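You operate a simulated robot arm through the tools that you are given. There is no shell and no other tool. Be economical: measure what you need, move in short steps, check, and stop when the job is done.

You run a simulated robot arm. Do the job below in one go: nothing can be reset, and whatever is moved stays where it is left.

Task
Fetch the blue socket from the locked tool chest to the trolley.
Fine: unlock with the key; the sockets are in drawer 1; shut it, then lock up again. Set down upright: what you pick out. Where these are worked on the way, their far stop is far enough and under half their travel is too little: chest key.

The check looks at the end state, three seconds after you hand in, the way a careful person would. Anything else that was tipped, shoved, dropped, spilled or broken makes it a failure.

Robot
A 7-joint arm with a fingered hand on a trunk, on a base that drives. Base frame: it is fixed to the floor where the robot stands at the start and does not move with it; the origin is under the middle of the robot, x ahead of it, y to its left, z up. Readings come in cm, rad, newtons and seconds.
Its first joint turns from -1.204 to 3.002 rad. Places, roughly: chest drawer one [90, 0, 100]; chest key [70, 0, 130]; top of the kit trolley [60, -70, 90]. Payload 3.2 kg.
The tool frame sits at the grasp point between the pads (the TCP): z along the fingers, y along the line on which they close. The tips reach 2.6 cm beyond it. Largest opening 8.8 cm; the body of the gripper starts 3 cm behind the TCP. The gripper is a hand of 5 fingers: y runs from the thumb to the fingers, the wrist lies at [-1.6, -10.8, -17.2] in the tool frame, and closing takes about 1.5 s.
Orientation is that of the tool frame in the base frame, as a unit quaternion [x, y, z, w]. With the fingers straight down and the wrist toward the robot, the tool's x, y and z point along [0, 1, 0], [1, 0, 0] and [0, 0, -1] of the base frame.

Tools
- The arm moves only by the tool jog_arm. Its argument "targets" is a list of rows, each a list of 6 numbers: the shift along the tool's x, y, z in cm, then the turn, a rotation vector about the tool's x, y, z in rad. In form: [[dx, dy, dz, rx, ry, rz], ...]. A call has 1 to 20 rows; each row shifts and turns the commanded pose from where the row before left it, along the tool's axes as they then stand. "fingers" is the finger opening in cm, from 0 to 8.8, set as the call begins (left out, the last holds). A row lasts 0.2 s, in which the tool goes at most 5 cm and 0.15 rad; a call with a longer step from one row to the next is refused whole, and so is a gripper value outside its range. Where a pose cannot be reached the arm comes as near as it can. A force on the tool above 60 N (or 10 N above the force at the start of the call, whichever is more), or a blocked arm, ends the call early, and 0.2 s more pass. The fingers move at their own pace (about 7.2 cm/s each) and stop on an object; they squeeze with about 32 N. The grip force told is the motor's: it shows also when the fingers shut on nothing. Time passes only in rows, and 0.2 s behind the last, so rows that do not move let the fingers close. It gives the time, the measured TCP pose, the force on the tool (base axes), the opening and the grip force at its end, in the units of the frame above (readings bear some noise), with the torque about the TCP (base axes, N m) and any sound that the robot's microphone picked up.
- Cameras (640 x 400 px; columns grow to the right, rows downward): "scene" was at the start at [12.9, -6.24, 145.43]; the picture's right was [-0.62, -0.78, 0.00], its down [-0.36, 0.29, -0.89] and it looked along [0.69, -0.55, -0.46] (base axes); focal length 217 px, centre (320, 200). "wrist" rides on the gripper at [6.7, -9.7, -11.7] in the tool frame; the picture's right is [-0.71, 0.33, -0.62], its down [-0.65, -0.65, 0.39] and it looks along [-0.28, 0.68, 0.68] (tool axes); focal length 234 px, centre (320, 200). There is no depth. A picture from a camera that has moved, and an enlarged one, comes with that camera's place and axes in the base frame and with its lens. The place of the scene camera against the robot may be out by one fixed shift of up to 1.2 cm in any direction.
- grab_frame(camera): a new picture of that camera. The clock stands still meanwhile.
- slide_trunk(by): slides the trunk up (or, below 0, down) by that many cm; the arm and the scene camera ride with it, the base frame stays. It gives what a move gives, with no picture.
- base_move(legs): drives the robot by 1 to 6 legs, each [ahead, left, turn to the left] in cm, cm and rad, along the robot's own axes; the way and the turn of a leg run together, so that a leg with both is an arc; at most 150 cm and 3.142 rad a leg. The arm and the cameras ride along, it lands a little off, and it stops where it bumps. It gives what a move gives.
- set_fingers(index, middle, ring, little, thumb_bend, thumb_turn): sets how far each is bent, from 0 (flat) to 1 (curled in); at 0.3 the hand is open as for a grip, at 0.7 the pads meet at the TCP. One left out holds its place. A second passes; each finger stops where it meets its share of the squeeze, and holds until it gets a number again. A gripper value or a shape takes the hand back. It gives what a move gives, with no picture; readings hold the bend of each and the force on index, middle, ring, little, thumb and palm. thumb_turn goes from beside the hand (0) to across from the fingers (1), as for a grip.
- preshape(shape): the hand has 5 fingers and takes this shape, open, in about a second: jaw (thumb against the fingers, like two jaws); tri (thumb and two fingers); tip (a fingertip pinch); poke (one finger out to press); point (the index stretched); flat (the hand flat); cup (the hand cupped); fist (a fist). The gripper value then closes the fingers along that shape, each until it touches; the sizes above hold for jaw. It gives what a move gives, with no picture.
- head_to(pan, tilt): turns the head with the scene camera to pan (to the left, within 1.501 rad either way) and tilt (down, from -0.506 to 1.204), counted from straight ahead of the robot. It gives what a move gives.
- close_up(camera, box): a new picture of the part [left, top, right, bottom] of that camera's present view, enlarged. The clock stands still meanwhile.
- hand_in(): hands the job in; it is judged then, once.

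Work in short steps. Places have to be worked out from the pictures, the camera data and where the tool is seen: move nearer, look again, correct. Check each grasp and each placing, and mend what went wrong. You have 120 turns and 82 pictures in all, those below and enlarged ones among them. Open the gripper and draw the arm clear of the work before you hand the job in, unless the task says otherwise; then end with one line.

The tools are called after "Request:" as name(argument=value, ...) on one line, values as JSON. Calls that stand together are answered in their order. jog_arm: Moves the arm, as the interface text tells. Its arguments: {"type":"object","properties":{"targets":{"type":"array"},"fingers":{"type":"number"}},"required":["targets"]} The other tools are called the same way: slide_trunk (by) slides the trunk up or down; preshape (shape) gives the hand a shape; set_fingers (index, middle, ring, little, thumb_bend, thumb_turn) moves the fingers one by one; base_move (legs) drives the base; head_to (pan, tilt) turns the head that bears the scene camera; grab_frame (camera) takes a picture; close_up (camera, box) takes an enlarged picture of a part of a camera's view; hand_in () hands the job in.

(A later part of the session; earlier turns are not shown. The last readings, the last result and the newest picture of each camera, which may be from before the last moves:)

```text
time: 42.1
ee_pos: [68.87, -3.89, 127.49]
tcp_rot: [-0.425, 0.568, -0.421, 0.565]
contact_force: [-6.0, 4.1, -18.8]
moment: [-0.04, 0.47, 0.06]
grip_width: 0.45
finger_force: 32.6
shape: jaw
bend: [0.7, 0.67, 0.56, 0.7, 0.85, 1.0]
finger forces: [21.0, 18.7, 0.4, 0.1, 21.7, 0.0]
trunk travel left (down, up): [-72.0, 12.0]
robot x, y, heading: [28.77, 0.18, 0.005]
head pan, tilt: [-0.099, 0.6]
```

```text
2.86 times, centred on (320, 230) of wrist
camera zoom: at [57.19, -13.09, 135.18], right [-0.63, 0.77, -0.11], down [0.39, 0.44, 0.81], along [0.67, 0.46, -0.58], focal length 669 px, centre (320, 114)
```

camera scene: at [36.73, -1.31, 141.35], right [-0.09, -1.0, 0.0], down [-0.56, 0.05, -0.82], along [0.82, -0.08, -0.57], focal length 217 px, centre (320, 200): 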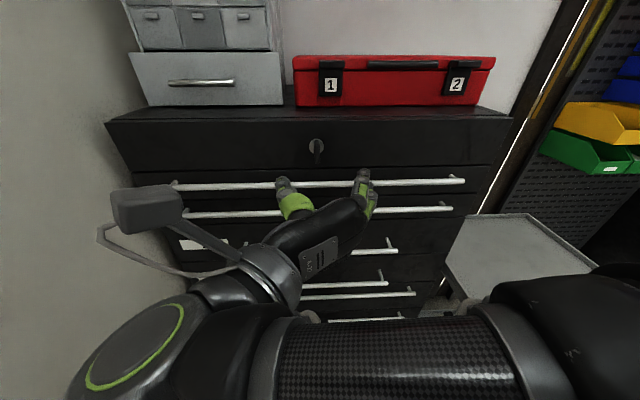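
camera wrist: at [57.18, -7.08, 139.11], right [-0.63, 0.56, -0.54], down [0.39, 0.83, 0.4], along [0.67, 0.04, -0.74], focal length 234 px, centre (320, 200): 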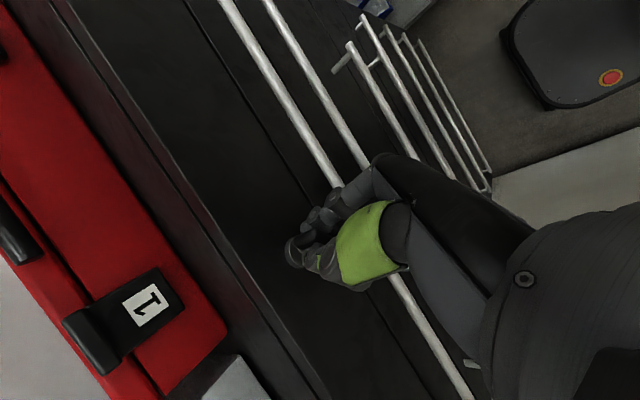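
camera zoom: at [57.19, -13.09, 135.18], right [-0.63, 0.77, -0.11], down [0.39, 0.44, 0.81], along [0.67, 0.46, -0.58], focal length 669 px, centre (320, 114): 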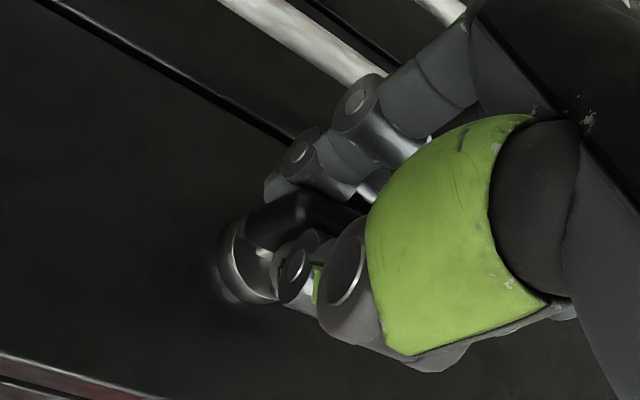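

The key still follows at ~106° without a stop, so I go on.

Request:
jog_arm(targets=[[0, 0, 0, 0, 0, 0.08], [0, 0, 0, 0, 0, 0.08], [0, 0, 0, 0, 0, 0.08], [0, 0, 0, 0, 0, 0.08]])

Request:
close_up(camera="wrist", box=[240, 160, 400, 300])

```text
time: 43.1
ee_pos: [68.91, -3.9, 127.44]
tcp_rot: [-0.33, 0.628, -0.325, 0.626]
contact_force: [-7.8, 1.0, -18.4]
moment: [-0.29, 0.57, 0.17]
grip_width: 0.36
finger_force: 32.2
shape: jaw
bend: [0.7, 0.64, 0.6, 0.7, 0.85, 1.0]
finger forces: [15.3, 25.2, 0.3, 0.0, 21.7, 0.0]
trunk travel left (down, up): [-72.0, 12.0]
robot x, y, heading: [29.53, 0.14, 0.008]
head pan, tilt: [-0.099, 0.6]
```

```text
2.86 times, centred on (320, 230) of wrist
camera zoom: at [57.2, -15.07, 131.9], right [-0.63, 0.77, 0.13], down [0.39, 0.16, 0.9], along [0.67, 0.62, -0.4], focal length 669 px, centre (320, 114)
```

zoom: 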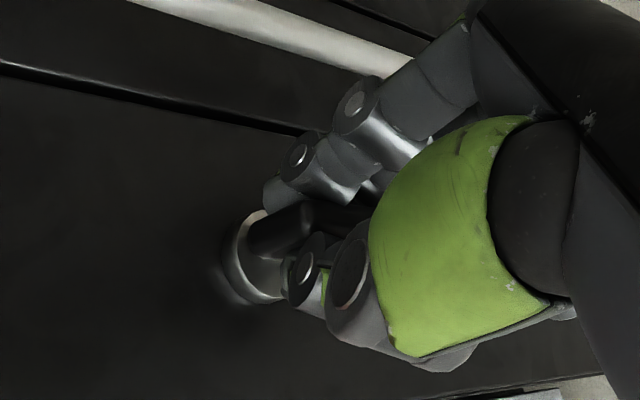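

The bow is now lagging in the fingers and the torque is rising, which suggests the stop. One more small turn will confirm it.

Request:
jog_arm(targets=[[0, 0, 0, 0, 0, 0.08], [0, 0, 0, 0, 0, 0.08]])

Request:
close_up(camera="wrist", box=[240, 160, 400, 300])

```text
time: 43.7
ee_pos: [68.84, -4.01, 127.4]
tcp_rot: [-0.278, 0.653, -0.275, 0.648]
contact_force: [-8.1, -0.4, -22.4]
moment: [-0.47, 0.65, 0.24]
grip_width: 0.32
finger_force: 32.2
shape: jaw
bend: [0.7, 0.63, 0.6, 0.7, 0.85, 1.0]
finger forces: [13.8, 29.8, 0.1, 0.0, 22.1, 0.0]
trunk travel left (down, up): [-72.0, 12.0]
robot x, y, heading: [28.97, 0.39, 0.004]
head pan, tilt: [-0.099, 0.6]
```

```text
2.86 times, centred on (320, 230) of wrist
camera zoom: at [57.19, -15.64, 130.07], right [-0.62, 0.74, 0.26], down [0.4, 0.01, 0.92], along [0.67, 0.67, -0.3], focal length 669 px, centre (320, 114)
```

zoom: 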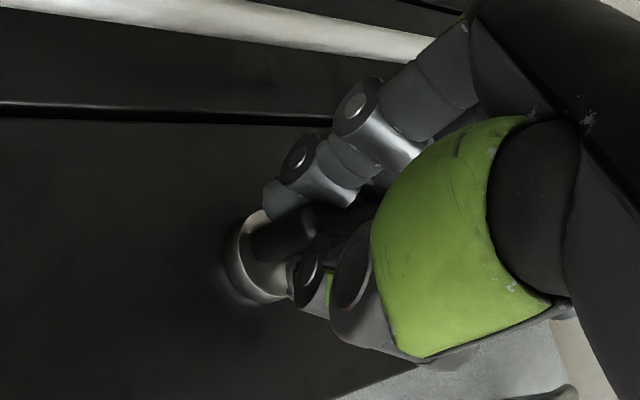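

Torque is climbing against a firm stop, so the key is fully turned. I open the fingers and withdraw.

Request:
jog_arm(targets=[[0, 0, 0, 0, 0, 0], [0, 0, 0, 0, 0, 0], [0, 0, 0, 0, 0, 0], [0, 0, 0, 0, 0, 0], [0, 0, -2, 0, 0, 0], [0, 0, -2, 0, 0, 0], [0, 0, -2, 0, 0, 0], [0, 0, -2, 0, 0, 0]], fingers=5)

Request:
grab_frame(camera="wrist")

```text
time: 45.5
ee_pos: [60.84, -4.14, 127.71]
tcp_rot: [-0.278, 0.65, -0.276, 0.651]
contact_force: [0.6, -0.6, -0.3]
moment: [-0.03, 0.03, 0.0]
grip_width: 4.94
finger_force: 0.1
shape: jaw
bend: [0.47, 0.4, 0.72, 0.46, 0.32, 0.99]
finger forces: [0.0, 0.1, 0.0, 0.0, 0.0, 0.1]
trunk travel left (down, up): [-72.0, 12.0]
robot x, y, heading: [29.27, -0.05, 0.005]
head pan, tilt: [-0.099, 0.6]
```

```text
52 pictures are left
camera wrist: at [49.04, -15.76, 130.15], right [-0.63, 0.74, 0.25], down [0.39, 0.02, 0.92], along [0.68, 0.67, -0.3], focal length 234 px, centre (320, 200)
```

wrist: 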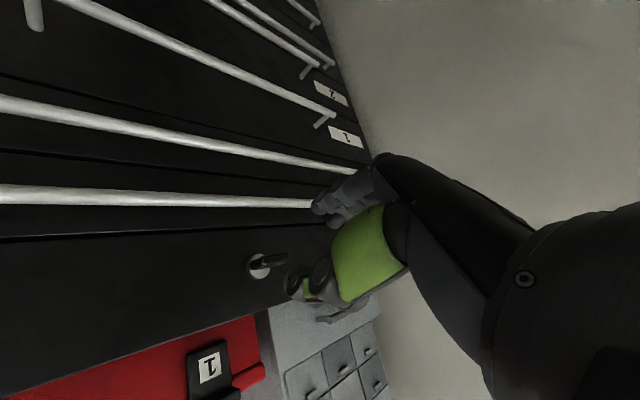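

The key is turned and the hand is clear. I roll back to wrist-above (closing line vertical, for the drawer bar) and back off 15 cm to view the trolley clearance.

Request:
base_move(legs=[[-15, 0, 0]])

Request:
jog_arm(targets=[[0, 0, 0, 0, 0, -0.131], [0, 0, 0, 0, 0, -0.131], [0, 0, 0, 0, 0, -0.131], [0, 0, 0, 0, 0, -0.131], [0, 0, 0, 0, 0, -0.131], [0, 0, 0, 0, 0, -0.131]])

Request:
head_to(pan=-0.7, tilt=0.75)

Request:
grab_frame(camera="scene")

```text
time: 46.8
ee_pos: [45.94, -4.15, 127.6]
tcp_rot: [-0.277, 0.652, -0.276, 0.65]
contact_force: [-0.5, 0.7, -0.9]
moment: [0.01, 0.03, 0.01]
grip_width: 4.93
finger_force: 0.0
shape: jaw
bend: [0.47, 0.4, 0.72, 0.46, 0.32, 0.99]
finger forces: [0.0, 0.0, 0.0, 0.1, 0.0, 0.0]
trunk travel left (down, up): [-72.0, 12.0]
robot x, y, heading: [14.05, 0.15, 0.0]
head pan, tilt: [-0.099, 0.6]
```

```text
time: 48.2
ee_pos: [46.16, -4.29, 127.35]
tcp_rot: [0.508, -0.499, 0.503, -0.49]
contact_force: [0.4, -0.2, 0.9]
moment: [0.0, 0.0, 0.02]
grip_width: 4.96
finger_force: 0.1
shape: jaw
bend: [0.47, 0.4, 0.72, 0.46, 0.32, 0.99]
finger forces: [0.0, 0.0, 0.0, 0.0, 0.1, 0.1]
trunk travel left (down, up): [-72.0, 12.0]
robot x, y, heading: [14.19, 0.51, 0.001]
head pan, tilt: [-0.099, 0.6]
```

```text
time: 49.2
ee_pos: [46.33, -4.56, 127.13]
tcp_rot: [0.507, -0.5, 0.501, -0.491]
contact_force: [-0.1, 1.5, -0.1]
moment: [-0.03, 0.03, 0.0]
grip_width: 4.97
finger_force: 0.1
shape: jaw
bend: [0.47, 0.4, 0.72, 0.46, 0.32, 0.99]
finger forces: [0.0, 0.0, 0.1, 0.0, 0.0, 0.0]
trunk travel left (down, up): [-72.0, 12.0]
robot x, y, heading: [13.92, -0.0, 0.002]
head pan, tilt: [-0.7, 0.75]
```

```text
51 pictures are left
camera scene: at [27.24, -4.62, 140.61], right [-0.48, -0.87, 0.0], down [-0.55, 0.31, -0.77], along [0.68, -0.38, -0.63], focal length 217 px, centre (320, 200)
```

scene: 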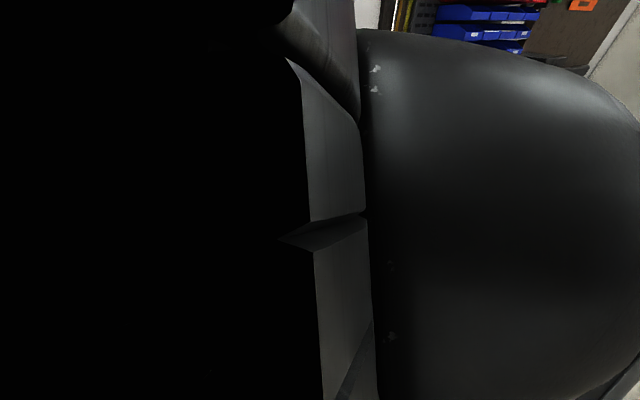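

The elbow now blocks the head, so this posture is poor. I roll back through to the wrist-below pose, which behaved well earlier.

Request:
jog_arm(targets=[[0, 0, 0, 0, 0, -0.148], [0, 0, 0, 0, 0, -0.148], [0, 0, 0, 0, 0, -0.148], [0, 0, 0, 0, 0, -0.148], [0, 0, 0, 0, 0, -0.148], [0, 0, 0, 0, 0, -0.148], [0, 0, 0, 0, 0, -0.148], [0, 0, 0, 0, 0, -0.148], [0, 0, 0, 0, 0, -0.148], [0, 0, 0, 0, 0, -0.148], [0, 0, 0, 0, 0, -0.148], [0, 0, 0, 0, 0, -0.148], [0, 0, 0, 0, 0, -0.148], [0, 0, 0, 0, 0, -0.148], [0, 0, 0, 0, 0, -0.148], [0, 0, 0, 0, 0, -0.148], [0, 0, 0, 0, 0, -0.148], [0, 0, 0, 0, 0, -0.148]], fingers=8.8)

Request:
grab_frame(camera="scene")

```text
time: 53.0
ee_pos: [52.44, -2.19, 127.04]
tcp_rot: [0.6, 0.375, 0.6, 0.373]
contact_force: [-0.4, -0.1, -0.4]
moment: [0.02, -0.01, 0.02]
grip_width: 8.79
finger_force: 0.0
shape: jaw
bend: [0.3, 0.3, 0.3, 0.3, 0.3, 0.97]
finger forces: [0.0, 0.1, 0.1, 0.1, 0.0, 0.0]
out of reach, approached as far as the arm can: row 8, 9, 10, 11, 12, 13, 14, 17, 18
trunk travel left (down, up): [-72.0, 12.0]
robot x, y, heading: [13.9, -0.19, -0.0]
head pan, tilt: [-0.7, 0.75]
```

```text
50 pictures are left
camera scene: at [26.15, -5.83, 140.06], right [-0.64, -0.77, 0.0], down [-0.52, 0.44, -0.73], along [0.56, -0.47, -0.68], focal length 217 px, centre (320, 200)
```

scene: 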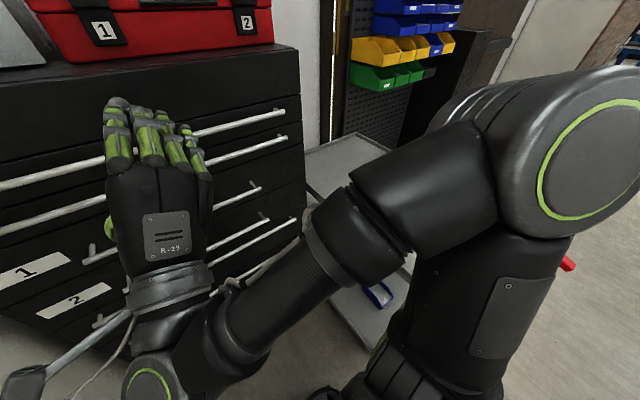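

The arm is in a better posture now. I draw back 4 cm and finish the roll to closing-line vertical.

Request:
jog_arm(targets=[[0, 0, -2, 0, 0, 0], [0, 0, -2, 0, 0, 0], [0, 0, 0, 0, 0, -0.15], [0, 0, 0, 0, 0, -0.15], [0, 0, 0, 0, 0, -0.15]])

Request:
slide_trunk(by=-17)

Request:
head_to(pan=-0.1, tilt=0.6)

Request:
grab_frame(camera="scene")

```text
time: 54.2
ee_pos: [51.73, 2.19, 129.31]
tcp_rot: [0.502, 0.499, 0.502, 0.497]
contact_force: [1.0, -0.7, 0.5]
moment: [0.01, -0.01, 0.01]
grip_width: 8.79
finger_force: 0.0
shape: jaw
bend: [0.3, 0.3, 0.3, 0.3, 0.3, 0.97]
finger forces: [0.0, 0.0, 0.0, 0.1, 0.0, 0.0]
out of reach, approached as far as the arm can: row 1, 2, 3, 4, 5
trunk travel left (down, up): [-72.0, 12.0]
robot x, y, heading: [14.11, 0.31, -0.001]
head pan, tilt: [-0.7, 0.75]
```

```text
time: 56.2
ee_pos: [51.62, 2.37, 112.34]
tcp_rot: [0.503, 0.498, 0.502, 0.497]
contact_force: [-0.2, 0.7, -1.0]
moment: [0.01, 0.04, 0.04]
grip_width: 8.77
finger_force: 0.1
shape: jaw
bend: [0.3, 0.3, 0.3, 0.3, 0.3, 0.97]
finger forces: [0.0, 0.0, 0.1, 0.1, 0.0, 0.0]
trunk travel left (down, up): [-55.0, 29.0]
robot x, y, heading: [13.86, -0.16, 0.007]
head pan, tilt: [-0.7, 0.75]
```

```text
time: 57.2
ee_pos: [51.72, 2.39, 112.29]
tcp_rot: [0.502, 0.499, 0.502, 0.497]
contact_force: [-0.3, 0.6, -0.7]
moment: [-0.01, -0.05, 0.01]
grip_width: 8.79
finger_force: 0.1
shape: jaw
bend: [0.3, 0.3, 0.3, 0.3, 0.3, 0.97]
finger forces: [0.0, 0.0, 0.1, 0.0, 0.0, 0.0]
trunk travel left (down, up): [-55.0, 29.0]
robot x, y, heading: [13.71, 0.65, -0.0]
head pan, tilt: [-0.099, 0.6]
```

```text
49 pictures are left
camera scene: at [28.57, -1.36, 124.35], right [-0.1, -1.0, 0.0], down [-0.56, 0.06, -0.82], along [0.82, -0.08, -0.57], focal length 217 px, centre (320, 200)
```

scene: 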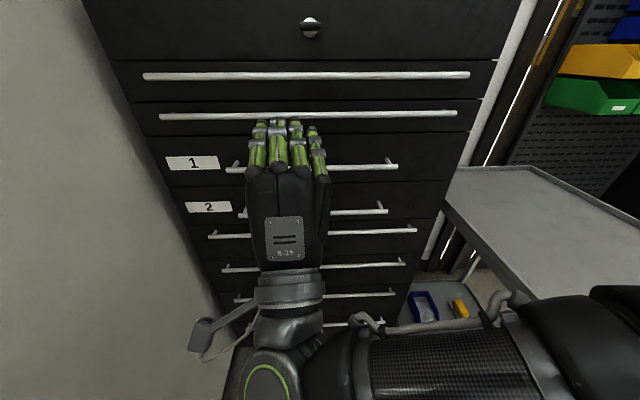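

The key now lies turned, and the hand is above drawer 1's bar (z≈104.5). I lower the hand about 8 cm and shift right, still well clear of the chest.

Request:
jog_arm(targets=[[-1.5, -2, 0, 0, 0, 0], [-1.5, -2, 0, 0, 0, 0], [-1.5, -2, 0, 0, 0, 0], [0, -1.8, 0, 0, 0, 0]])

```text
time: 58.2
ee_pos: [55.28, 1.5, 105.87]
tcp_rot: [0.502, 0.499, 0.502, 0.497]
contact_force: [0.2, 0.9, -0.6]
moment: [0.0, 0.02, -0.02]
grip_width: 8.79
finger_force: 0.0
shape: jaw
bend: [0.3, 0.3, 0.3, 0.3, 0.3, 0.97]
finger forces: [0.0, 0.0, 0.1, 0.1, 0.0, 0.0]
out of reach, approached as far as the arm can: row 1, 2, 3
trunk travel left (down, up): [-55.0, 29.0]
robot x, y, heading: [13.98, -0.37, -0.003]
head pan, tilt: [-0.099, 0.6]
```

It settled at (55.3, 1.5, 105.9). I lower 1.4 cm more, then drive ahead so the open fingers straddle the bar.

Request:
jog_arm(targets=[[0, -1.4, 0, 0, 0, 0], [0, 0, 0, 0, 0, 0]], fingers=6)

Request:
base_move(legs=[[8, 0, 0]])

Request:
grab_frame(camera="scene")

Request:
grab_frame(camera="wrist")

```text
time: 58.8
ee_pos: [55.32, 1.49, 104.42]
tcp_rot: [0.503, 0.498, 0.502, 0.497]
contact_force: [0.9, 0.7, 0.4]
moment: [0.0, -0.02, -0.01]
grip_width: 6.06
finger_force: 0.2
shape: jaw
bend: [0.42, 0.36, 0.71, 0.41, 0.08, 0.99]
finger forces: [0.0, 0.0, 0.0, 0.1, 0.0, 0.0]
out of reach, approached as far as the arm can: row 1
trunk travel left (down, up): [-55.0, 29.0]
robot x, y, heading: [14.05, 0.14, 0.006]
head pan, tilt: [-0.099, 0.6]
```

```text
time: 59.8
ee_pos: [63.23, 1.55, 104.51]
tcp_rot: [0.502, 0.499, 0.502, 0.496]
contact_force: [0.0, -0.2, -0.1]
moment: [-0.01, 0.02, -0.02]
grip_width: 6.08
finger_force: 0.1
shape: jaw
bend: [0.42, 0.36, 0.71, 0.41, 0.08, 0.99]
finger forces: [0.1, 0.1, 0.1, 0.0, 0.0, 0.1]
trunk travel left (down, up): [-55.0, 29.0]
robot x, y, heading: [22.08, -0.07, -0.003]
head pan, tilt: [-0.099, 0.6]
```

```text
48 pictures are left
camera scene: at [36.59, -1.32, 124.34], right [-0.1, -1.0, 0.0], down [-0.56, 0.05, -0.82], along [0.82, -0.08, -0.57], focal length 217 px, centre (320, 200)
```

scene: 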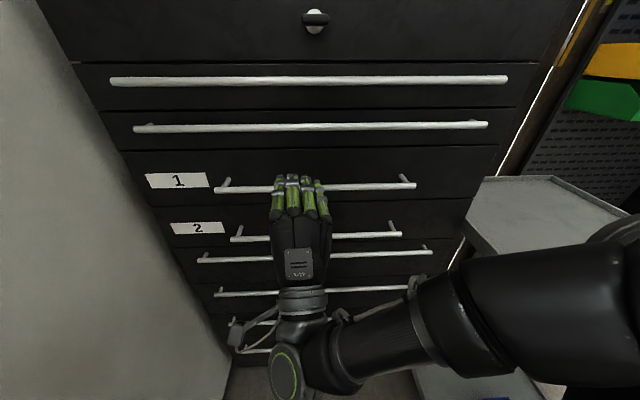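

```text
47 pictures are left
camera wrist: at [51.48, 8.24, 94.89], right [-0.62, -0.71, 0.33], down [0.39, -0.64, -0.66], along [0.68, -0.28, 0.68], focal length 234 px, centre (320, 200)
```

wrist: 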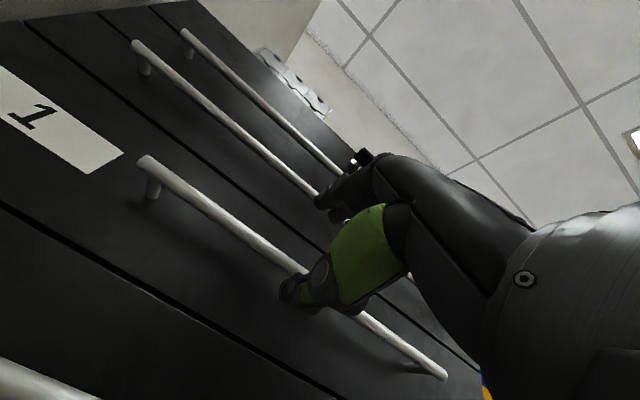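

Bar computed at z≈104, between thumb and fingers. I drive the last 5.5 cm and close on it.

Request:
base_move(legs=[[5.5, 0, 0]])

Request:
jog_arm(targets=[[0, 0, 0, 0, 0, 0], [0, 0, 0, 0, 0, 0], [0, 0, 0, 0, 0, 0], [0, 0, 0, 0, 0, 0], [0, 0, 0, 0, 0, 0], [0, 0, 0, 0, 0, 0], [0, 0, 0, 0, 0, 0]], fingers=0)

Request:
close_up(camera="wrist", box=[120, 130, 460, 380])

```text
time: 60.8
ee_pos: [68.79, 1.5, 104.51]
tcp_rot: [0.503, 0.499, 0.501, 0.497]
contact_force: [0.3, 0.8, 0.5]
moment: [0.03, -0.01, -0.02]
grip_width: 6.05
finger_force: 0.1
shape: jaw
bend: [0.42, 0.36, 0.71, 0.41, 0.08, 0.99]
finger forces: [0.1, 0.1, 0.0, 0.1, 0.1, 0.0]
trunk travel left (down, up): [-55.0, 29.0]
robot x, y, heading: [27.4, 0.56, 0.004]
head pan, tilt: [-0.099, 0.6]
```

```text
time: 62.4
ee_pos: [68.8, 1.57, 104.39]
tcp_rot: [0.503, 0.499, 0.502, 0.496]
contact_force: [5.3, -0.4, 0.5]
moment: [-0.24, -0.05, -0.06]
grip_width: 0.25
finger_force: 31.8
shape: jaw
bend: [0.71, 0.7, 0.58, 0.7, 0.55, 1.0]
finger forces: [14.5, 7.4, 3.4, 3.0, 29.9, 0.1]
trunk travel left (down, up): [-55.0, 29.0]
robot x, y, heading: [27.6, -0.13, 0.002]
head pan, tilt: [-0.099, 0.6]
```

```text
1.60 times, centred on (290, 255) of wrist
camera zoom: at [57.04, 8.25, 94.88], right [-0.62, -0.71, 0.33], down [0.39, -0.64, -0.66], along [0.68, -0.28, 0.68], focal length 375 px, centre (368, 112)
```

zoom: 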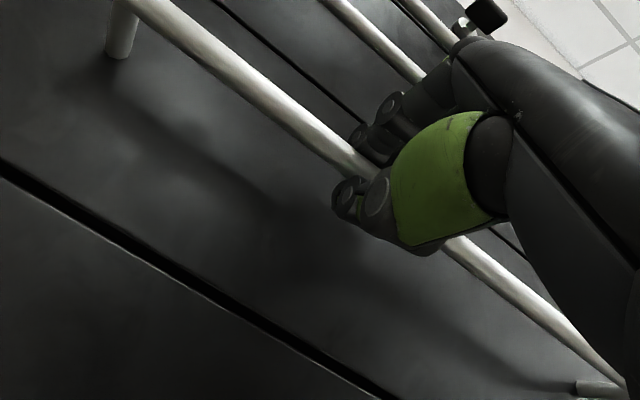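

The bar is gripped by all fingers. I drive back 12 cm to test whether the drawer opens.

Request:
base_move(legs=[[-12, 0, 0]])

Request:
grab_frame(camera="scene")

```text
time: 63.6
ee_pos: [56.85, 1.92, 104.38]
tcp_rot: [0.502, 0.501, 0.501, 0.497]
contact_force: [1.4, 15.2, -7.3]
moment: [-0.13, 0.05, 0.13]
grip_width: 0.3
finger_force: 31.8
shape: jaw
bend: [0.71, 0.7, 0.63, 0.7, 0.55, 1.0]
finger forces: [15.4, 6.5, 1.8, 2.1, 30.3, 0.0]
trunk travel left (down, up): [-55.0, 29.0]
robot x, y, heading: [15.44, -0.28, -0.001]
head pan, tilt: [-0.099, 0.6]
```

```text
45 pictures are left
camera scene: at [30.15, -0.86, 124.34], right [-0.1, -1.0, 0.0], down [-0.56, 0.05, -0.82], along [0.82, -0.08, -0.57], focal length 217 px, centre (320, 200)
```

scene: 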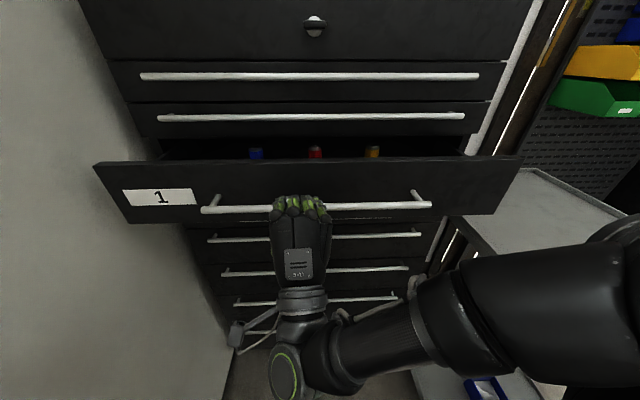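

The drawer opened 12 cm, showing blue, red and yellow sockets. I pull 15 cm more.

Request:
base_move(legs=[[-15, 0, 0]])

Request:
grab_frame(camera="scene")

```text
time: 65.0
ee_pos: [41.85, 1.52, 104.44]
tcp_rot: [0.504, 0.498, 0.498, 0.5]
contact_force: [1.2, 7.0, -7.9]
moment: [-0.12, -0.04, -0.09]
grip_width: 0.27
finger_force: 31.9
shape: jaw
bend: [0.71, 0.7, 0.65, 0.7, 0.88, 1.0]
finger forces: [1.2, 2.2, 0.0, 3.2, 13.3, 0.0]
trunk travel left (down, up): [-55.0, 29.0]
robot x, y, heading: [0.2, 0.18, -0.003]
head pan, tilt: [-0.099, 0.6]
```

```text
44 pictures are left
camera scene: at [15.11, -1.13, 124.34], right [-0.1, -1.0, 0.0], down [-0.56, 0.05, -0.82], along [0.82, -0.08, -0.57], focal length 217 px, centre (320, 200)
```

scene: 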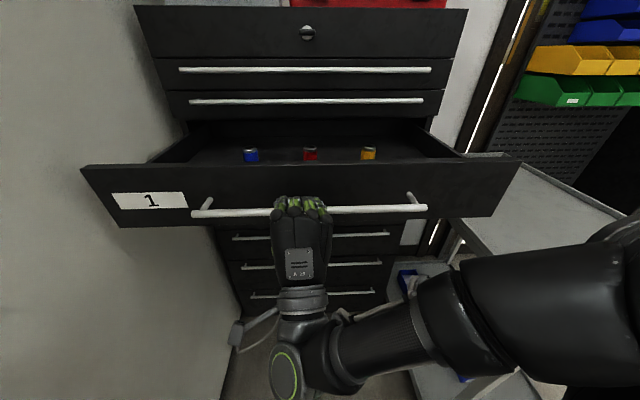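

Drawer is open about 27 cm, with the sockets reachable from above. I release the bar and back off, then raise the trunk to look in.

Request:
jog_arm(targets=[[0, 0, 0, 0, 0, 0], [0, 0, 0, 0, 0, 0], [0, 0, 0, 0, 0, 0], [0, 0, 0, 0, 0, 0], [0, 0, 0, 0, 0, 0]], fingers=7)

Request:
base_move(legs=[[-9, 0, 0]])

Request:
slide_trunk(by=22)

Request:
grab_frame(camera="scene")

```text
time: 66.2
ee_pos: [41.82, 1.14, 104.46]
tcp_rot: [0.504, 0.498, 0.5, 0.498]
contact_force: [-0.1, 0.5, 0.6]
moment: [-0.01, 0.0, 0.0]
grip_width: 6.94
finger_force: 0.0
shape: jaw
bend: [0.38, 0.33, 0.27, 0.37, 0.08, 0.98]
finger forces: [0.1, 0.0, 0.1, 0.0, 0.0, 0.0]
trunk travel left (down, up): [-55.0, 29.0]
robot x, y, heading: [0.48, -0.25, -0.001]
head pan, tilt: [-0.099, 0.6]
```

```text
time: 67.3
ee_pos: [32.89, 1.19, 104.42]
tcp_rot: [0.505, 0.497, 0.499, 0.499]
contact_force: [0.5, -0.3, -0.1]
moment: [0.02, 0.01, 0.01]
grip_width: 6.98
finger_force: 0.1
shape: jaw
bend: [0.38, 0.33, 0.27, 0.37, 0.08, 0.98]
finger forces: [0.0, 0.0, 0.1, 0.0, 0.0, 0.0]
trunk travel left (down, up): [-55.0, 29.0]
robot x, y, heading: [-8.5, -0.45, -0.0]
head pan, tilt: [-0.099, 0.6]
```

```text
time: 69.6
ee_pos: [33.05, 1.14, 126.43]
tcp_rot: [0.505, 0.497, 0.499, 0.499]
contact_force: [0.1, 0.2, 0.4]
moment: [-0.01, -0.01, -0.02]
grip_width: 6.96
finger_force: 0.1
shape: jaw
bend: [0.38, 0.33, 0.27, 0.37, 0.08, 0.98]
finger forces: [0.0, 0.0, 0.0, 0.0, 0.1, 0.0]
trunk travel left (down, up): [-77.0, 7.0]
robot x, y, heading: [-8.16, -0.22, -0.001]
head pan, tilt: [-0.099, 0.6]
```

```text
43 pictures are left
camera scene: at [6.17, -1.45, 146.35], right [-0.1, -0.99, 0.0], down [-0.56, 0.06, -0.83], along [0.82, -0.08, -0.56], focal length 217 px, centre (320, 200)
```

scene: 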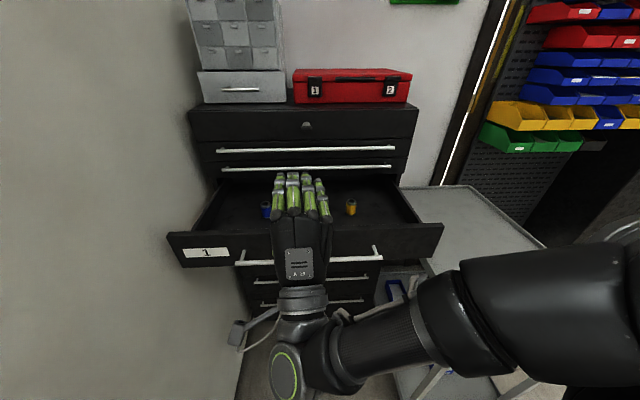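

Triangulating the blue socket gives roughly (61, 9.9, 106). I rotate the hand back to tool-down.

Request:
jog_arm(targets=[[0, 0, 0, 0.1428, 0, 0], [0, 0, 0, 0.1428, 0, 0], [0, 0, 0, 0.1428, 0, 0], [0, 0, 0, 0.1428, 0, 0], [0, 0, 0, 0.1428, 0, 0], [0, 0, 0, 0.1428, 0, 0], [0, 0, 0, 0.1428, 0, 0], [0, 0, 0, 0.1428, 0, 0], [0, 0, 0, 0.1428, 0, 0], [0, 0, 0, 0.1428, 0, 0], [0, 0, 0, 0.1428, 0, 0]])

Request:
grab_frame(camera="scene")

```text
time: 72.0
ee_pos: [33.51, 1.72, 126.55]
tcp_rot: [0.709, 0.705, -0.001, -0.006]
contact_force: [0.5, -0.2, 0.7]
moment: [0.02, 0.01, -0.01]
grip_width: 6.97
finger_force: 0.1
shape: jaw
bend: [0.38, 0.33, 0.27, 0.37, 0.08, 0.98]
finger forces: [0.1, 0.0, 0.0, 0.1, 0.1, 0.1]
out of reach, approached as far as the arm can: row 1
trunk travel left (down, up): [-77.0, 7.0]
robot x, y, heading: [-8.49, 0.25, 0.002]
head pan, tilt: [-0.099, 0.6]
```

```text
42 pictures are left
camera scene: at [6.3, -1.41, 146.34], right [-0.1, -0.99, 0.0], down [-0.56, 0.06, -0.82], along [0.82, -0.08, -0.57], focal length 217 px, centre (320, 200)
```

scene: 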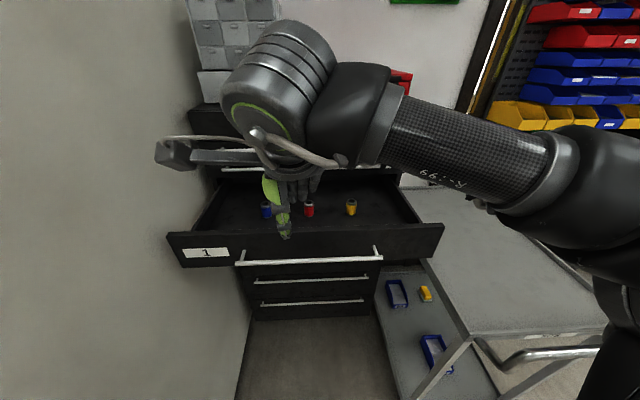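

Tool-down is reached with the sockets visible. I enlarge the drawer to measure them.

Request:
close_up(camera="scene", box=[240, 185, 368, 265])

Request:
close_up(camera="wrist", box=[0, 0, 640, 400])

```text
5.00 times, centred on (304, 225) of scene
camera zoom: at [6.3, -1.41, 146.34], right [-0.1, -0.99, 0.0], down [-0.56, 0.06, -0.82], along [0.82, -0.08, -0.57], focal length 1086 px, centre (400, 75)
```

zoom: 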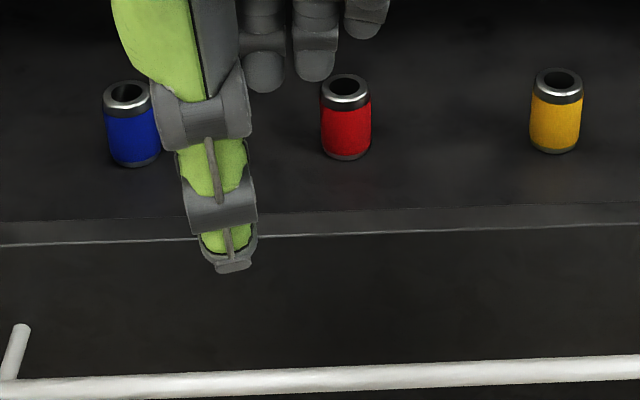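

```text
1.00 times, centred on (320, 200) of wrist (not enlarged: the box is as wide or as high as the picture)
camera zoom: at [23.85, 8.28, 138.46], right [0.33, -0.71, 0.62], down [-0.66, -0.64, -0.39], along [0.67, -0.28, -0.69], focal length 234 px, centre (320, 200)
```

zoom: 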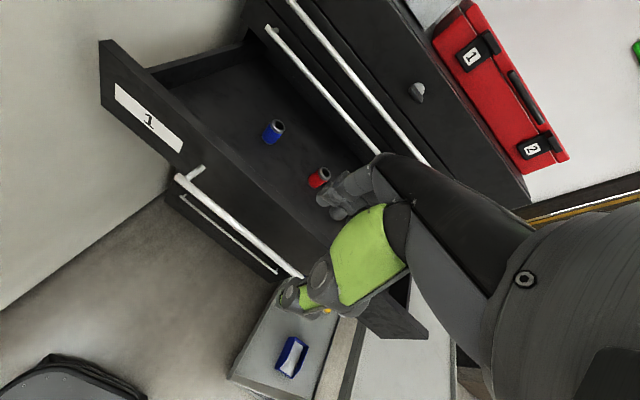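

Sockets measure about 3.2 cm across and 5 cm tall, with the blue one near (61.5, 10.2, 105.5). I shift the hand 8.4 cm left, drive 22 cm ahead and look again from above.

Request:
jog_arm(targets=[[2.8, 0, 0, 0, 0, 0], [2.8, 0, 0, 0, 0, 0], [2.8, 0, 0, 0, 0, 0]], fingers=7)

Request:
base_move(legs=[[22, 0, 0]])

Request:
head_to(pan=0.2, tilt=0.75)

Request:
grab_frame(camera="scene")

Request:
grab_frame(camera="wrist")

```text
time: 72.8
ee_pos: [33.56, 10.28, 126.67]
tcp_rot: [0.71, 0.704, 0.001, -0.004]
contact_force: [0.7, 1.5, 0.5]
moment: [-0.03, -0.01, -0.01]
grip_width: 7.0
finger_force: 0.1
shape: jaw
bend: [0.38, 0.33, 0.27, 0.37, 0.08, 0.98]
finger forces: [0.0, 0.1, 0.0, 0.0, 0.0, 0.1]
trunk travel left (down, up): [-77.0, 7.0]
robot x, y, heading: [-8.39, -0.03, -0.001]
head pan, tilt: [-0.099, 0.6]
```

```text
time: 74.5
ee_pos: [55.24, 10.24, 126.79]
tcp_rot: [0.709, 0.705, 0.001, -0.004]
contact_force: [1.3, 0.2, -1.0]
moment: [0.04, -0.02, -0.01]
grip_width: 6.99
finger_force: 0.1
shape: jaw
bend: [0.38, 0.33, 0.27, 0.37, 0.08, 0.98]
finger forces: [0.0, 0.1, 0.0, 0.0, 0.1, 0.0]
trunk travel left (down, up): [-77.0, 7.0]
robot x, y, heading: [13.32, -0.05, 0.002]
head pan, tilt: [-0.099, 0.6]
```

```text
time: 75.3
ee_pos: [55.16, 10.17, 126.82]
tcp_rot: [0.708, 0.706, 0.002, -0.005]
contact_force: [0.0, 0.5, 0.3]
moment: [0.01, 0.0, -0.03]
grip_width: 6.98
finger_force: 0.0
shape: jaw
bend: [0.38, 0.33, 0.27, 0.37, 0.08, 0.98]
finger forces: [0.0, 0.0, 0.1, 0.0, 0.1, 0.1]
trunk travel left (down, up): [-77.0, 7.0]
robot x, y, heading: [13.64, -0.0, -0.001]
head pan, tilt: [0.201, 0.75]
```

```text
39 pictures are left
camera scene: at [27.29, 1.06, 145.07], right [0.2, -0.98, 0.0], down [-0.67, -0.13, -0.73], along [0.72, 0.14, -0.68], focal length 217 px, centre (320, 200)
```

scene: 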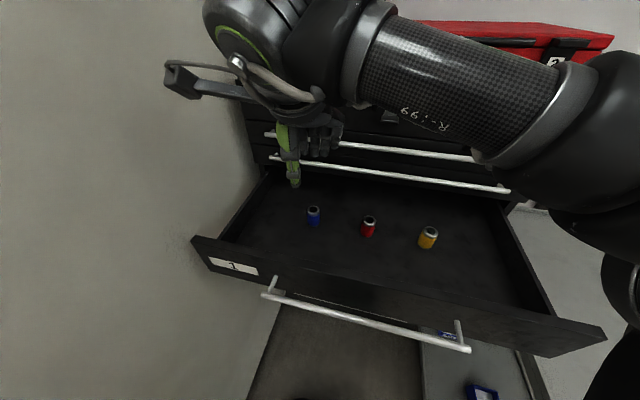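

```text
38 pictures are left
camera wrist: at [45.61, 16.8, 138.65], right [0.33, -0.71, 0.62], down [-0.66, -0.64, -0.39], along [0.68, -0.28, -0.68], focal length 234 px, centre (320, 200)
```

wrist: 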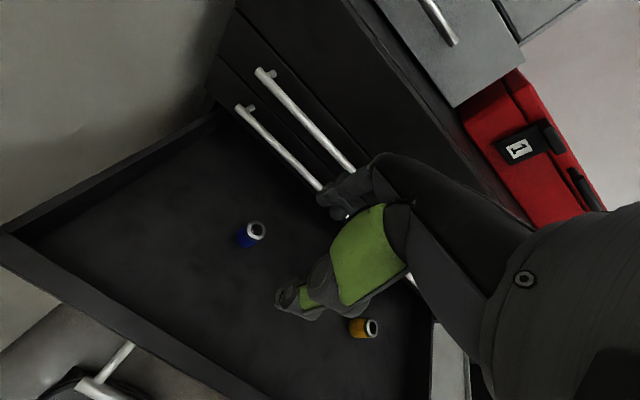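

Estimates now: blue at about (62.5, 10.5–11, 105.7). I drive 6.5 cm more and lower the trunk 9 cm, staying above the socket tops, then look again.

Request:
base_move(legs=[[6.5, 0, 0]])

Request:
slide_trunk(by=-9)

Request:
grab_frame(camera="scene")

Request:
grab_frame(camera="wrist")

```text
time: 76.3
ee_pos: [61.89, 10.21, 126.67]
tcp_rot: [0.709, 0.705, 0.001, -0.004]
contact_force: [0.5, -0.2, -0.5]
moment: [0.01, -0.01, -0.01]
grip_width: 7.0
finger_force: 0.0
shape: jaw
bend: [0.38, 0.33, 0.27, 0.37, 0.08, 0.98]
finger forces: [0.2, 0.1, 0.1, 0.0, 0.1, 0.1]
trunk travel left (down, up): [-77.0, 7.0]
robot x, y, heading: [20.31, -0.31, 0.002]
head pan, tilt: [0.201, 0.75]
```

```text
time: 77.5
ee_pos: [61.83, 10.17, 117.67]
tcp_rot: [0.709, 0.705, 0.001, -0.003]
contact_force: [0.2, -0.2, -0.6]
moment: [-0.02, -0.03, 0.01]
grip_width: 6.99
finger_force: 0.0
shape: jaw
bend: [0.38, 0.33, 0.27, 0.37, 0.08, 0.98]
finger forces: [0.0, 0.1, 0.0, 0.1, 0.0, 0.1]
trunk travel left (down, up): [-68.0, 16.0]
robot x, y, heading: [20.39, -0.18, 0.002]
head pan, tilt: [0.201, 0.75]
```

```text
37 pictures are left
camera scene: at [33.87, 1.09, 136.06], right [0.2, -0.98, 0.0], down [-0.67, -0.14, -0.73], along [0.72, 0.15, -0.68], focal length 217 px, centre (320, 200)
```

scene: 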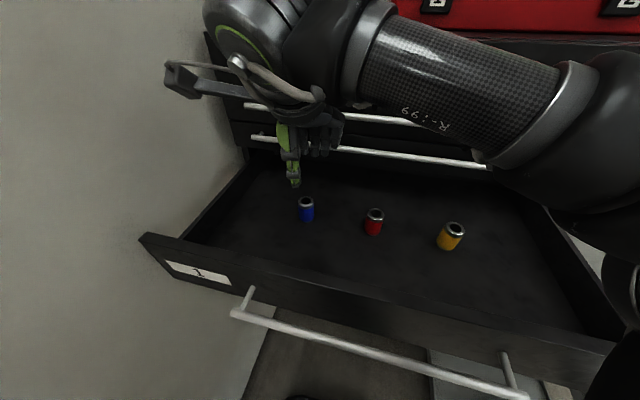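

```text
36 pictures are left
camera wrist: at [52.16, 16.85, 129.66], right [0.33, -0.71, 0.62], down [-0.66, -0.64, -0.39], along [0.68, -0.28, -0.68], focal length 234 px, centre (320, 200)
```

wrist: 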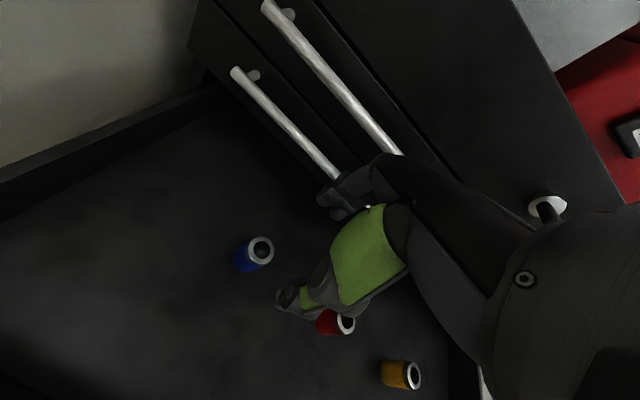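

The two cameras differ by about 1.3 cm in y, so I enlarge both for a finer fix.

Request:
close_up(camera="wrist", box=[200, 210, 360, 310])

Request:
close_up(camera="scene", box=[240, 140, 400, 240])

```text
4.00 times, centred on (280, 260) of wrist
camera zoom: at [52.16, 16.85, 129.66], right [0.33, -0.71, 0.62], down [-0.66, -0.64, -0.39], along [0.68, -0.28, -0.68], focal length 937 px, centre (480, -40)
```

zoom: 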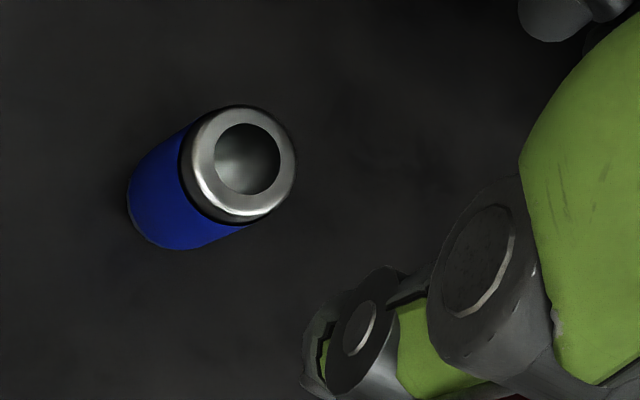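

```text
4.00 times, centred on (320, 190) of scene
camera zoom: at [33.87, 1.09, 136.06], right [0.2, -0.98, 0.0], down [-0.67, -0.14, -0.73], along [0.72, 0.15, -0.68], focal length 868 px, centre (320, 240)
```

zoom: 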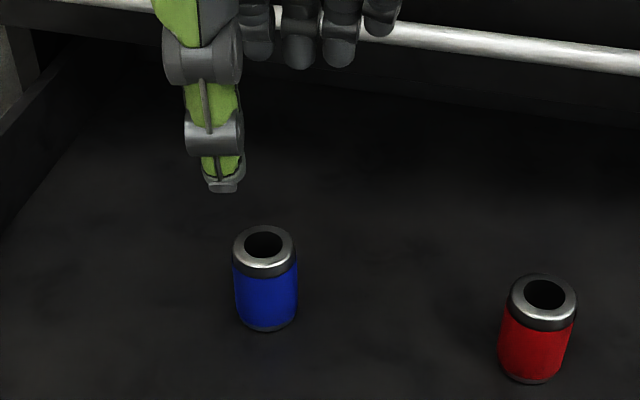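

The cameras agree on socket relative to thumb once an offset in the scene camera is allowed for: the socket is at about (63.1, 10.8, top 107.5). I trim the position, narrow to 5.6 cm and lower 8 cm.

Request:
jog_arm(targets=[[0.5, 0.8, 0, 0, 0, 0], [0, 0, 0, 0, 0, 0], [0, 0, 2, 0, 0, 0], [0, 0, 2, 0, 0, 0], [0, 0, 2, 0, 0, 0], [0, 0, 1.5, 0, 0, 0], [0, 0, 0, 0, 0, 0]], fingers=5.6)

Request:
close_up(camera="wrist", box=[200, 180, 400, 330])

Request:
close_up(camera="scene", box=[230, 140, 390, 240])

```text
time: 79.2
ee_pos: [62.56, 10.7, 110.11]
tcp_rot: [0.709, 0.705, 0.002, -0.003]
contact_force: [0.0, 0.0, -0.6]
moment: [-0.01, 0.0, 0.02]
grip_width: 5.62
finger_force: 0.1
shape: jaw
bend: [0.44, 0.37, 0.72, 0.43, 0.08, 0.99]
finger forces: [0.0, 0.0, 0.1, 0.0, 0.0, 0.0]
trunk travel left (down, up): [-68.0, 16.0]
robot x, y, heading: [19.85, 0.16, -0.0]
head pan, tilt: [0.201, 0.75]
```

```text
2.67 times, centred on (300, 255) of wrist
camera zoom: at [52.87, 17.43, 122.03], right [0.33, -0.71, 0.62], down [-0.66, -0.64, -0.39], along [0.68, -0.28, -0.68], focal length 624 px, centre (373, 53)
```

zoom: 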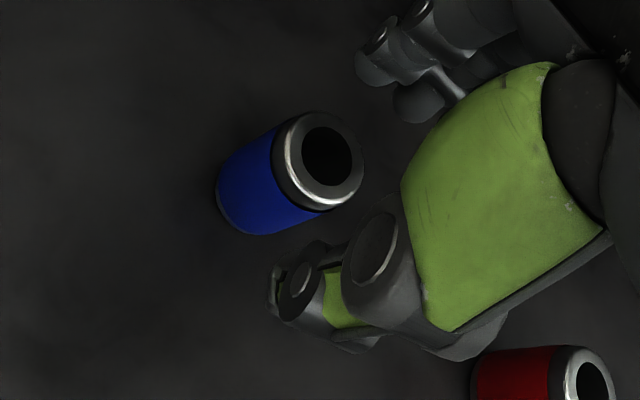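

```text
4.00 times, centred on (310, 190) of scene
camera zoom: at [33.87, 1.09, 136.06], right [0.2, -0.98, 0.0], down [-0.67, -0.14, -0.73], along [0.72, 0.15, -0.68], focal length 868 px, centre (360, 240)
```

zoom: 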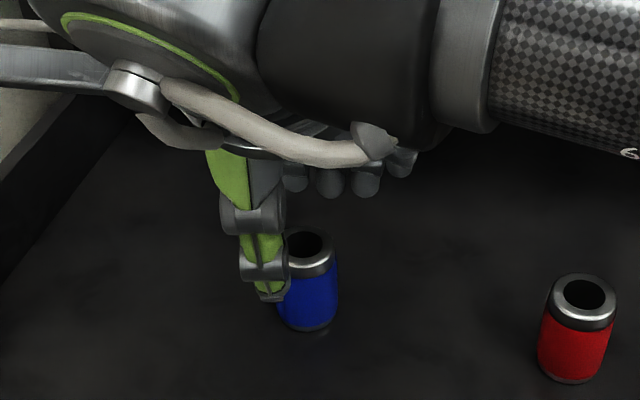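

Two wrist views together put the socket top at z≈105.9 and its centre at about (64.0, 10.6). I shift 1.4 cm ahead while still above it and re-check.

Request:
jog_arm(targets=[[0, 1.4, 0, 0, 0, 0], [0, 0, 0, 0, 0, 0]])

Request:
close_up(camera="wrist", box=[200, 180, 400, 330])

Request:
close_up(camera="scene", box=[230, 140, 390, 240])

```text
time: 79.8
ee_pos: [63.87, 10.91, 110.03]
tcp_rot: [0.709, 0.706, 0.002, -0.004]
contact_force: [-0.6, 0.5, -0.2]
moment: [-0.01, 0.02, 0.0]
grip_width: 5.62
finger_force: 0.2
shape: jaw
bend: [0.44, 0.37, 0.72, 0.43, 0.08, 0.99]
finger forces: [0.0, 0.0, 0.1, 0.0, 0.0, 0.1]
trunk travel left (down, up): [-68.0, 16.0]
robot x, y, heading: [19.79, 0.22, -0.001]
head pan, tilt: [0.201, 0.75]
```

```text
2.67 times, centred on (300, 255) of wrist
camera zoom: at [54.22, 17.44, 122.07], right [0.33, -0.71, 0.62], down [-0.66, -0.64, -0.39], along [0.68, -0.28, -0.68], focal length 624 px, centre (373, 53)
```

zoom: 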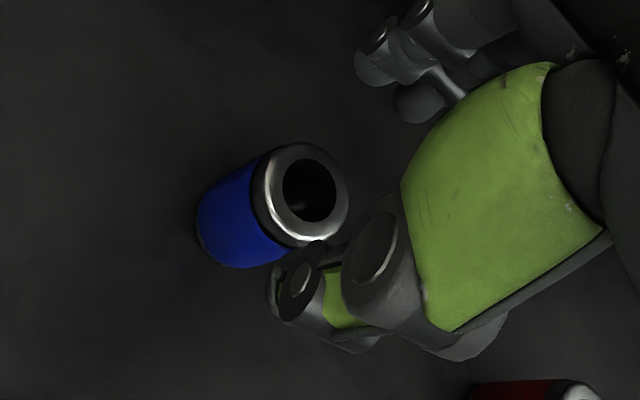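

```text
4.00 times, centred on (310, 190) of scene
camera zoom: at [33.84, 1.08, 136.07], right [0.2, -0.98, 0.0], down [-0.67, -0.14, -0.73], along [0.72, 0.15, -0.68], focal length 868 px, centre (360, 240)
```

zoom: 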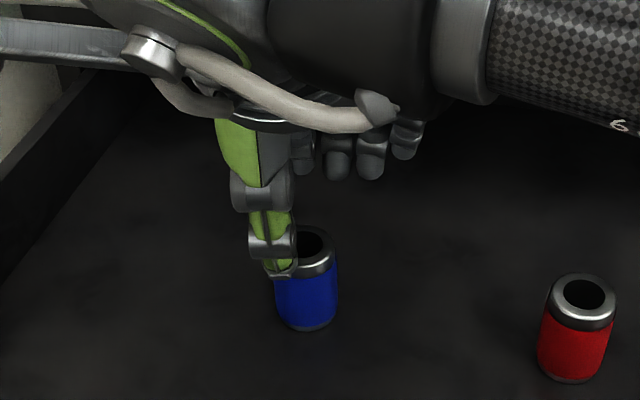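

The TCP axis projects onto the socket's top centre within half a centimetre. I lower to grasp height.

Request:
jog_arm(targets=[[-0.2, 0, 1.5, 0, 0, 0], [0, 0, 1.5, 0, 0, 0], [0, 0, 1.5, 0, 0, 0], [0, 0, 1.2, 0, 0, 0], [0, 0, 0, 0, 0, 0]])

Request:
close_up(camera="wrist", box=[200, 180, 400, 330])

```text
time: 81.0
ee_pos: [64.13, 10.66, 104.42]
tcp_rot: [0.709, 0.705, 0.001, -0.004]
contact_force: [-0.7, 0.1, -0.1]
moment: [0.01, 0.0, 0.0]
grip_width: 5.63
finger_force: 0.2
shape: jaw
bend: [0.44, 0.37, 0.72, 0.43, 0.08, 0.99]
finger forces: [0.0, 0.1, 0.0, 0.0, 0.1, 0.1]
trunk travel left (down, up): [-68.0, 16.0]
robot x, y, heading: [20.32, 0.14, -0.002]
head pan, tilt: [0.201, 0.75]
```

```text
2.67 times, centred on (300, 255) of wrist
camera zoom: at [54.3, 17.22, 116.43], right [0.33, -0.71, 0.62], down [-0.66, -0.64, -0.39], along [0.68, -0.28, -0.68], focal length 624 px, centre (373, 53)
```

zoom: 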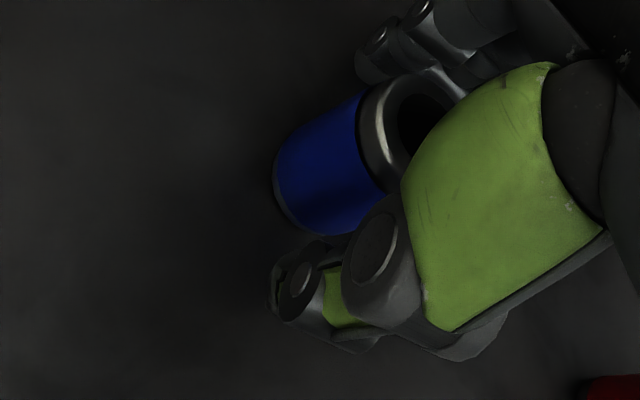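

No contact, and the socket stands between thumb and fingers. I close the grip.

Request:
jog_arm(targets=[[0, 0, 0, 0, 0, 0], [0, 0, 0, 0, 0, 0], [0, 0, 0, 0, 0, 0], [0, 0, 0, 0, 0, 0], [0, 0, 0, 0, 0, 0], [0, 0, 0, 0, 0, 0], [0, 0, 0, 0, 0, 0]], fingers=0)

Request:
close_up(camera="wrist", box=[200, 180, 400, 330])

```text
time: 82.5
ee_pos: [63.91, 10.74, 104.6]
tcp_rot: [0.709, 0.705, 0.001, -0.004]
contact_force: [0.7, 0.2, -0.3]
moment: [0.0, 0.01, -0.01]
grip_width: 2.58
finger_force: 31.6
shape: jaw
bend: [0.57, 0.54, 0.72, 0.63, 0.44, 1.0]
finger forces: [18.3, 8.2, 0.0, 0.1, 26.6, 0.0]
trunk travel left (down, up): [-68.0, 16.0]
robot x, y, heading: [19.82, -0.23, -0.0]
head pan, tilt: [0.201, 0.75]
```

```text
2.67 times, centred on (300, 255) of wrist
camera zoom: at [54.32, 17.22, 116.44], right [0.33, -0.71, 0.62], down [-0.66, -0.64, -0.39], along [0.68, -0.28, -0.68], focal length 624 px, centre (373, 53)
```

zoom: 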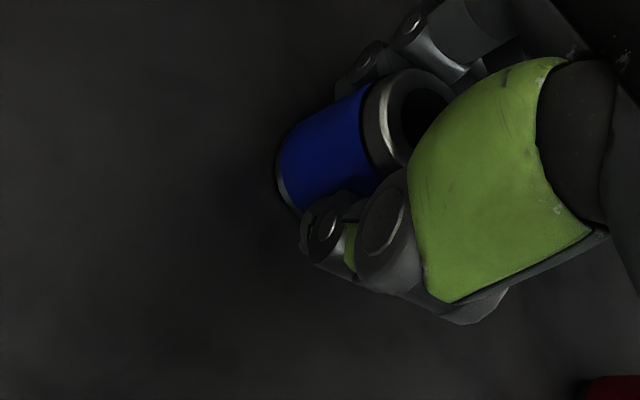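

Grip is firm at 2.6 cm and the socket is upright. I lift it straight up 15 cm with the trunk and check.

Request:
slide_trunk(by=15)

Request:
grab_frame(camera="scene")

```text
time: 84.3
ee_pos: [63.95, 10.73, 119.51]
tcp_rot: [0.709, 0.706, 0.002, -0.005]
contact_force: [0.6, 0.4, -1.6]
moment: [-0.01, 0.0, 0.02]
grip_width: 2.58
finger_force: 32.1
shape: jaw
bend: [0.57, 0.54, 0.72, 0.63, 0.44, 1.0]
finger forces: [18.3, 8.1, 0.1, 0.0, 26.7, 0.0]
trunk travel left (down, up): [-83.0, 1.0]
robot x, y, heading: [20.09, -0.17, 0.001]
head pan, tilt: [0.201, 0.75]
```

```text
27 pictures are left
camera scene: at [33.92, 1.08, 151.06], right [0.2, -0.98, 0.0], down [-0.67, -0.14, -0.73], along [0.72, 0.15, -0.68], focal length 217 px, centre (320, 200)
```

scene: 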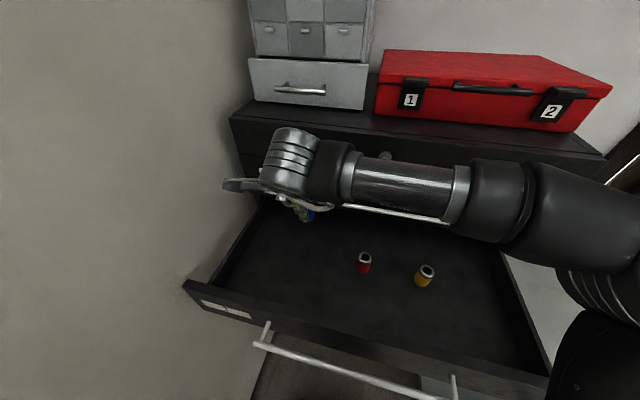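

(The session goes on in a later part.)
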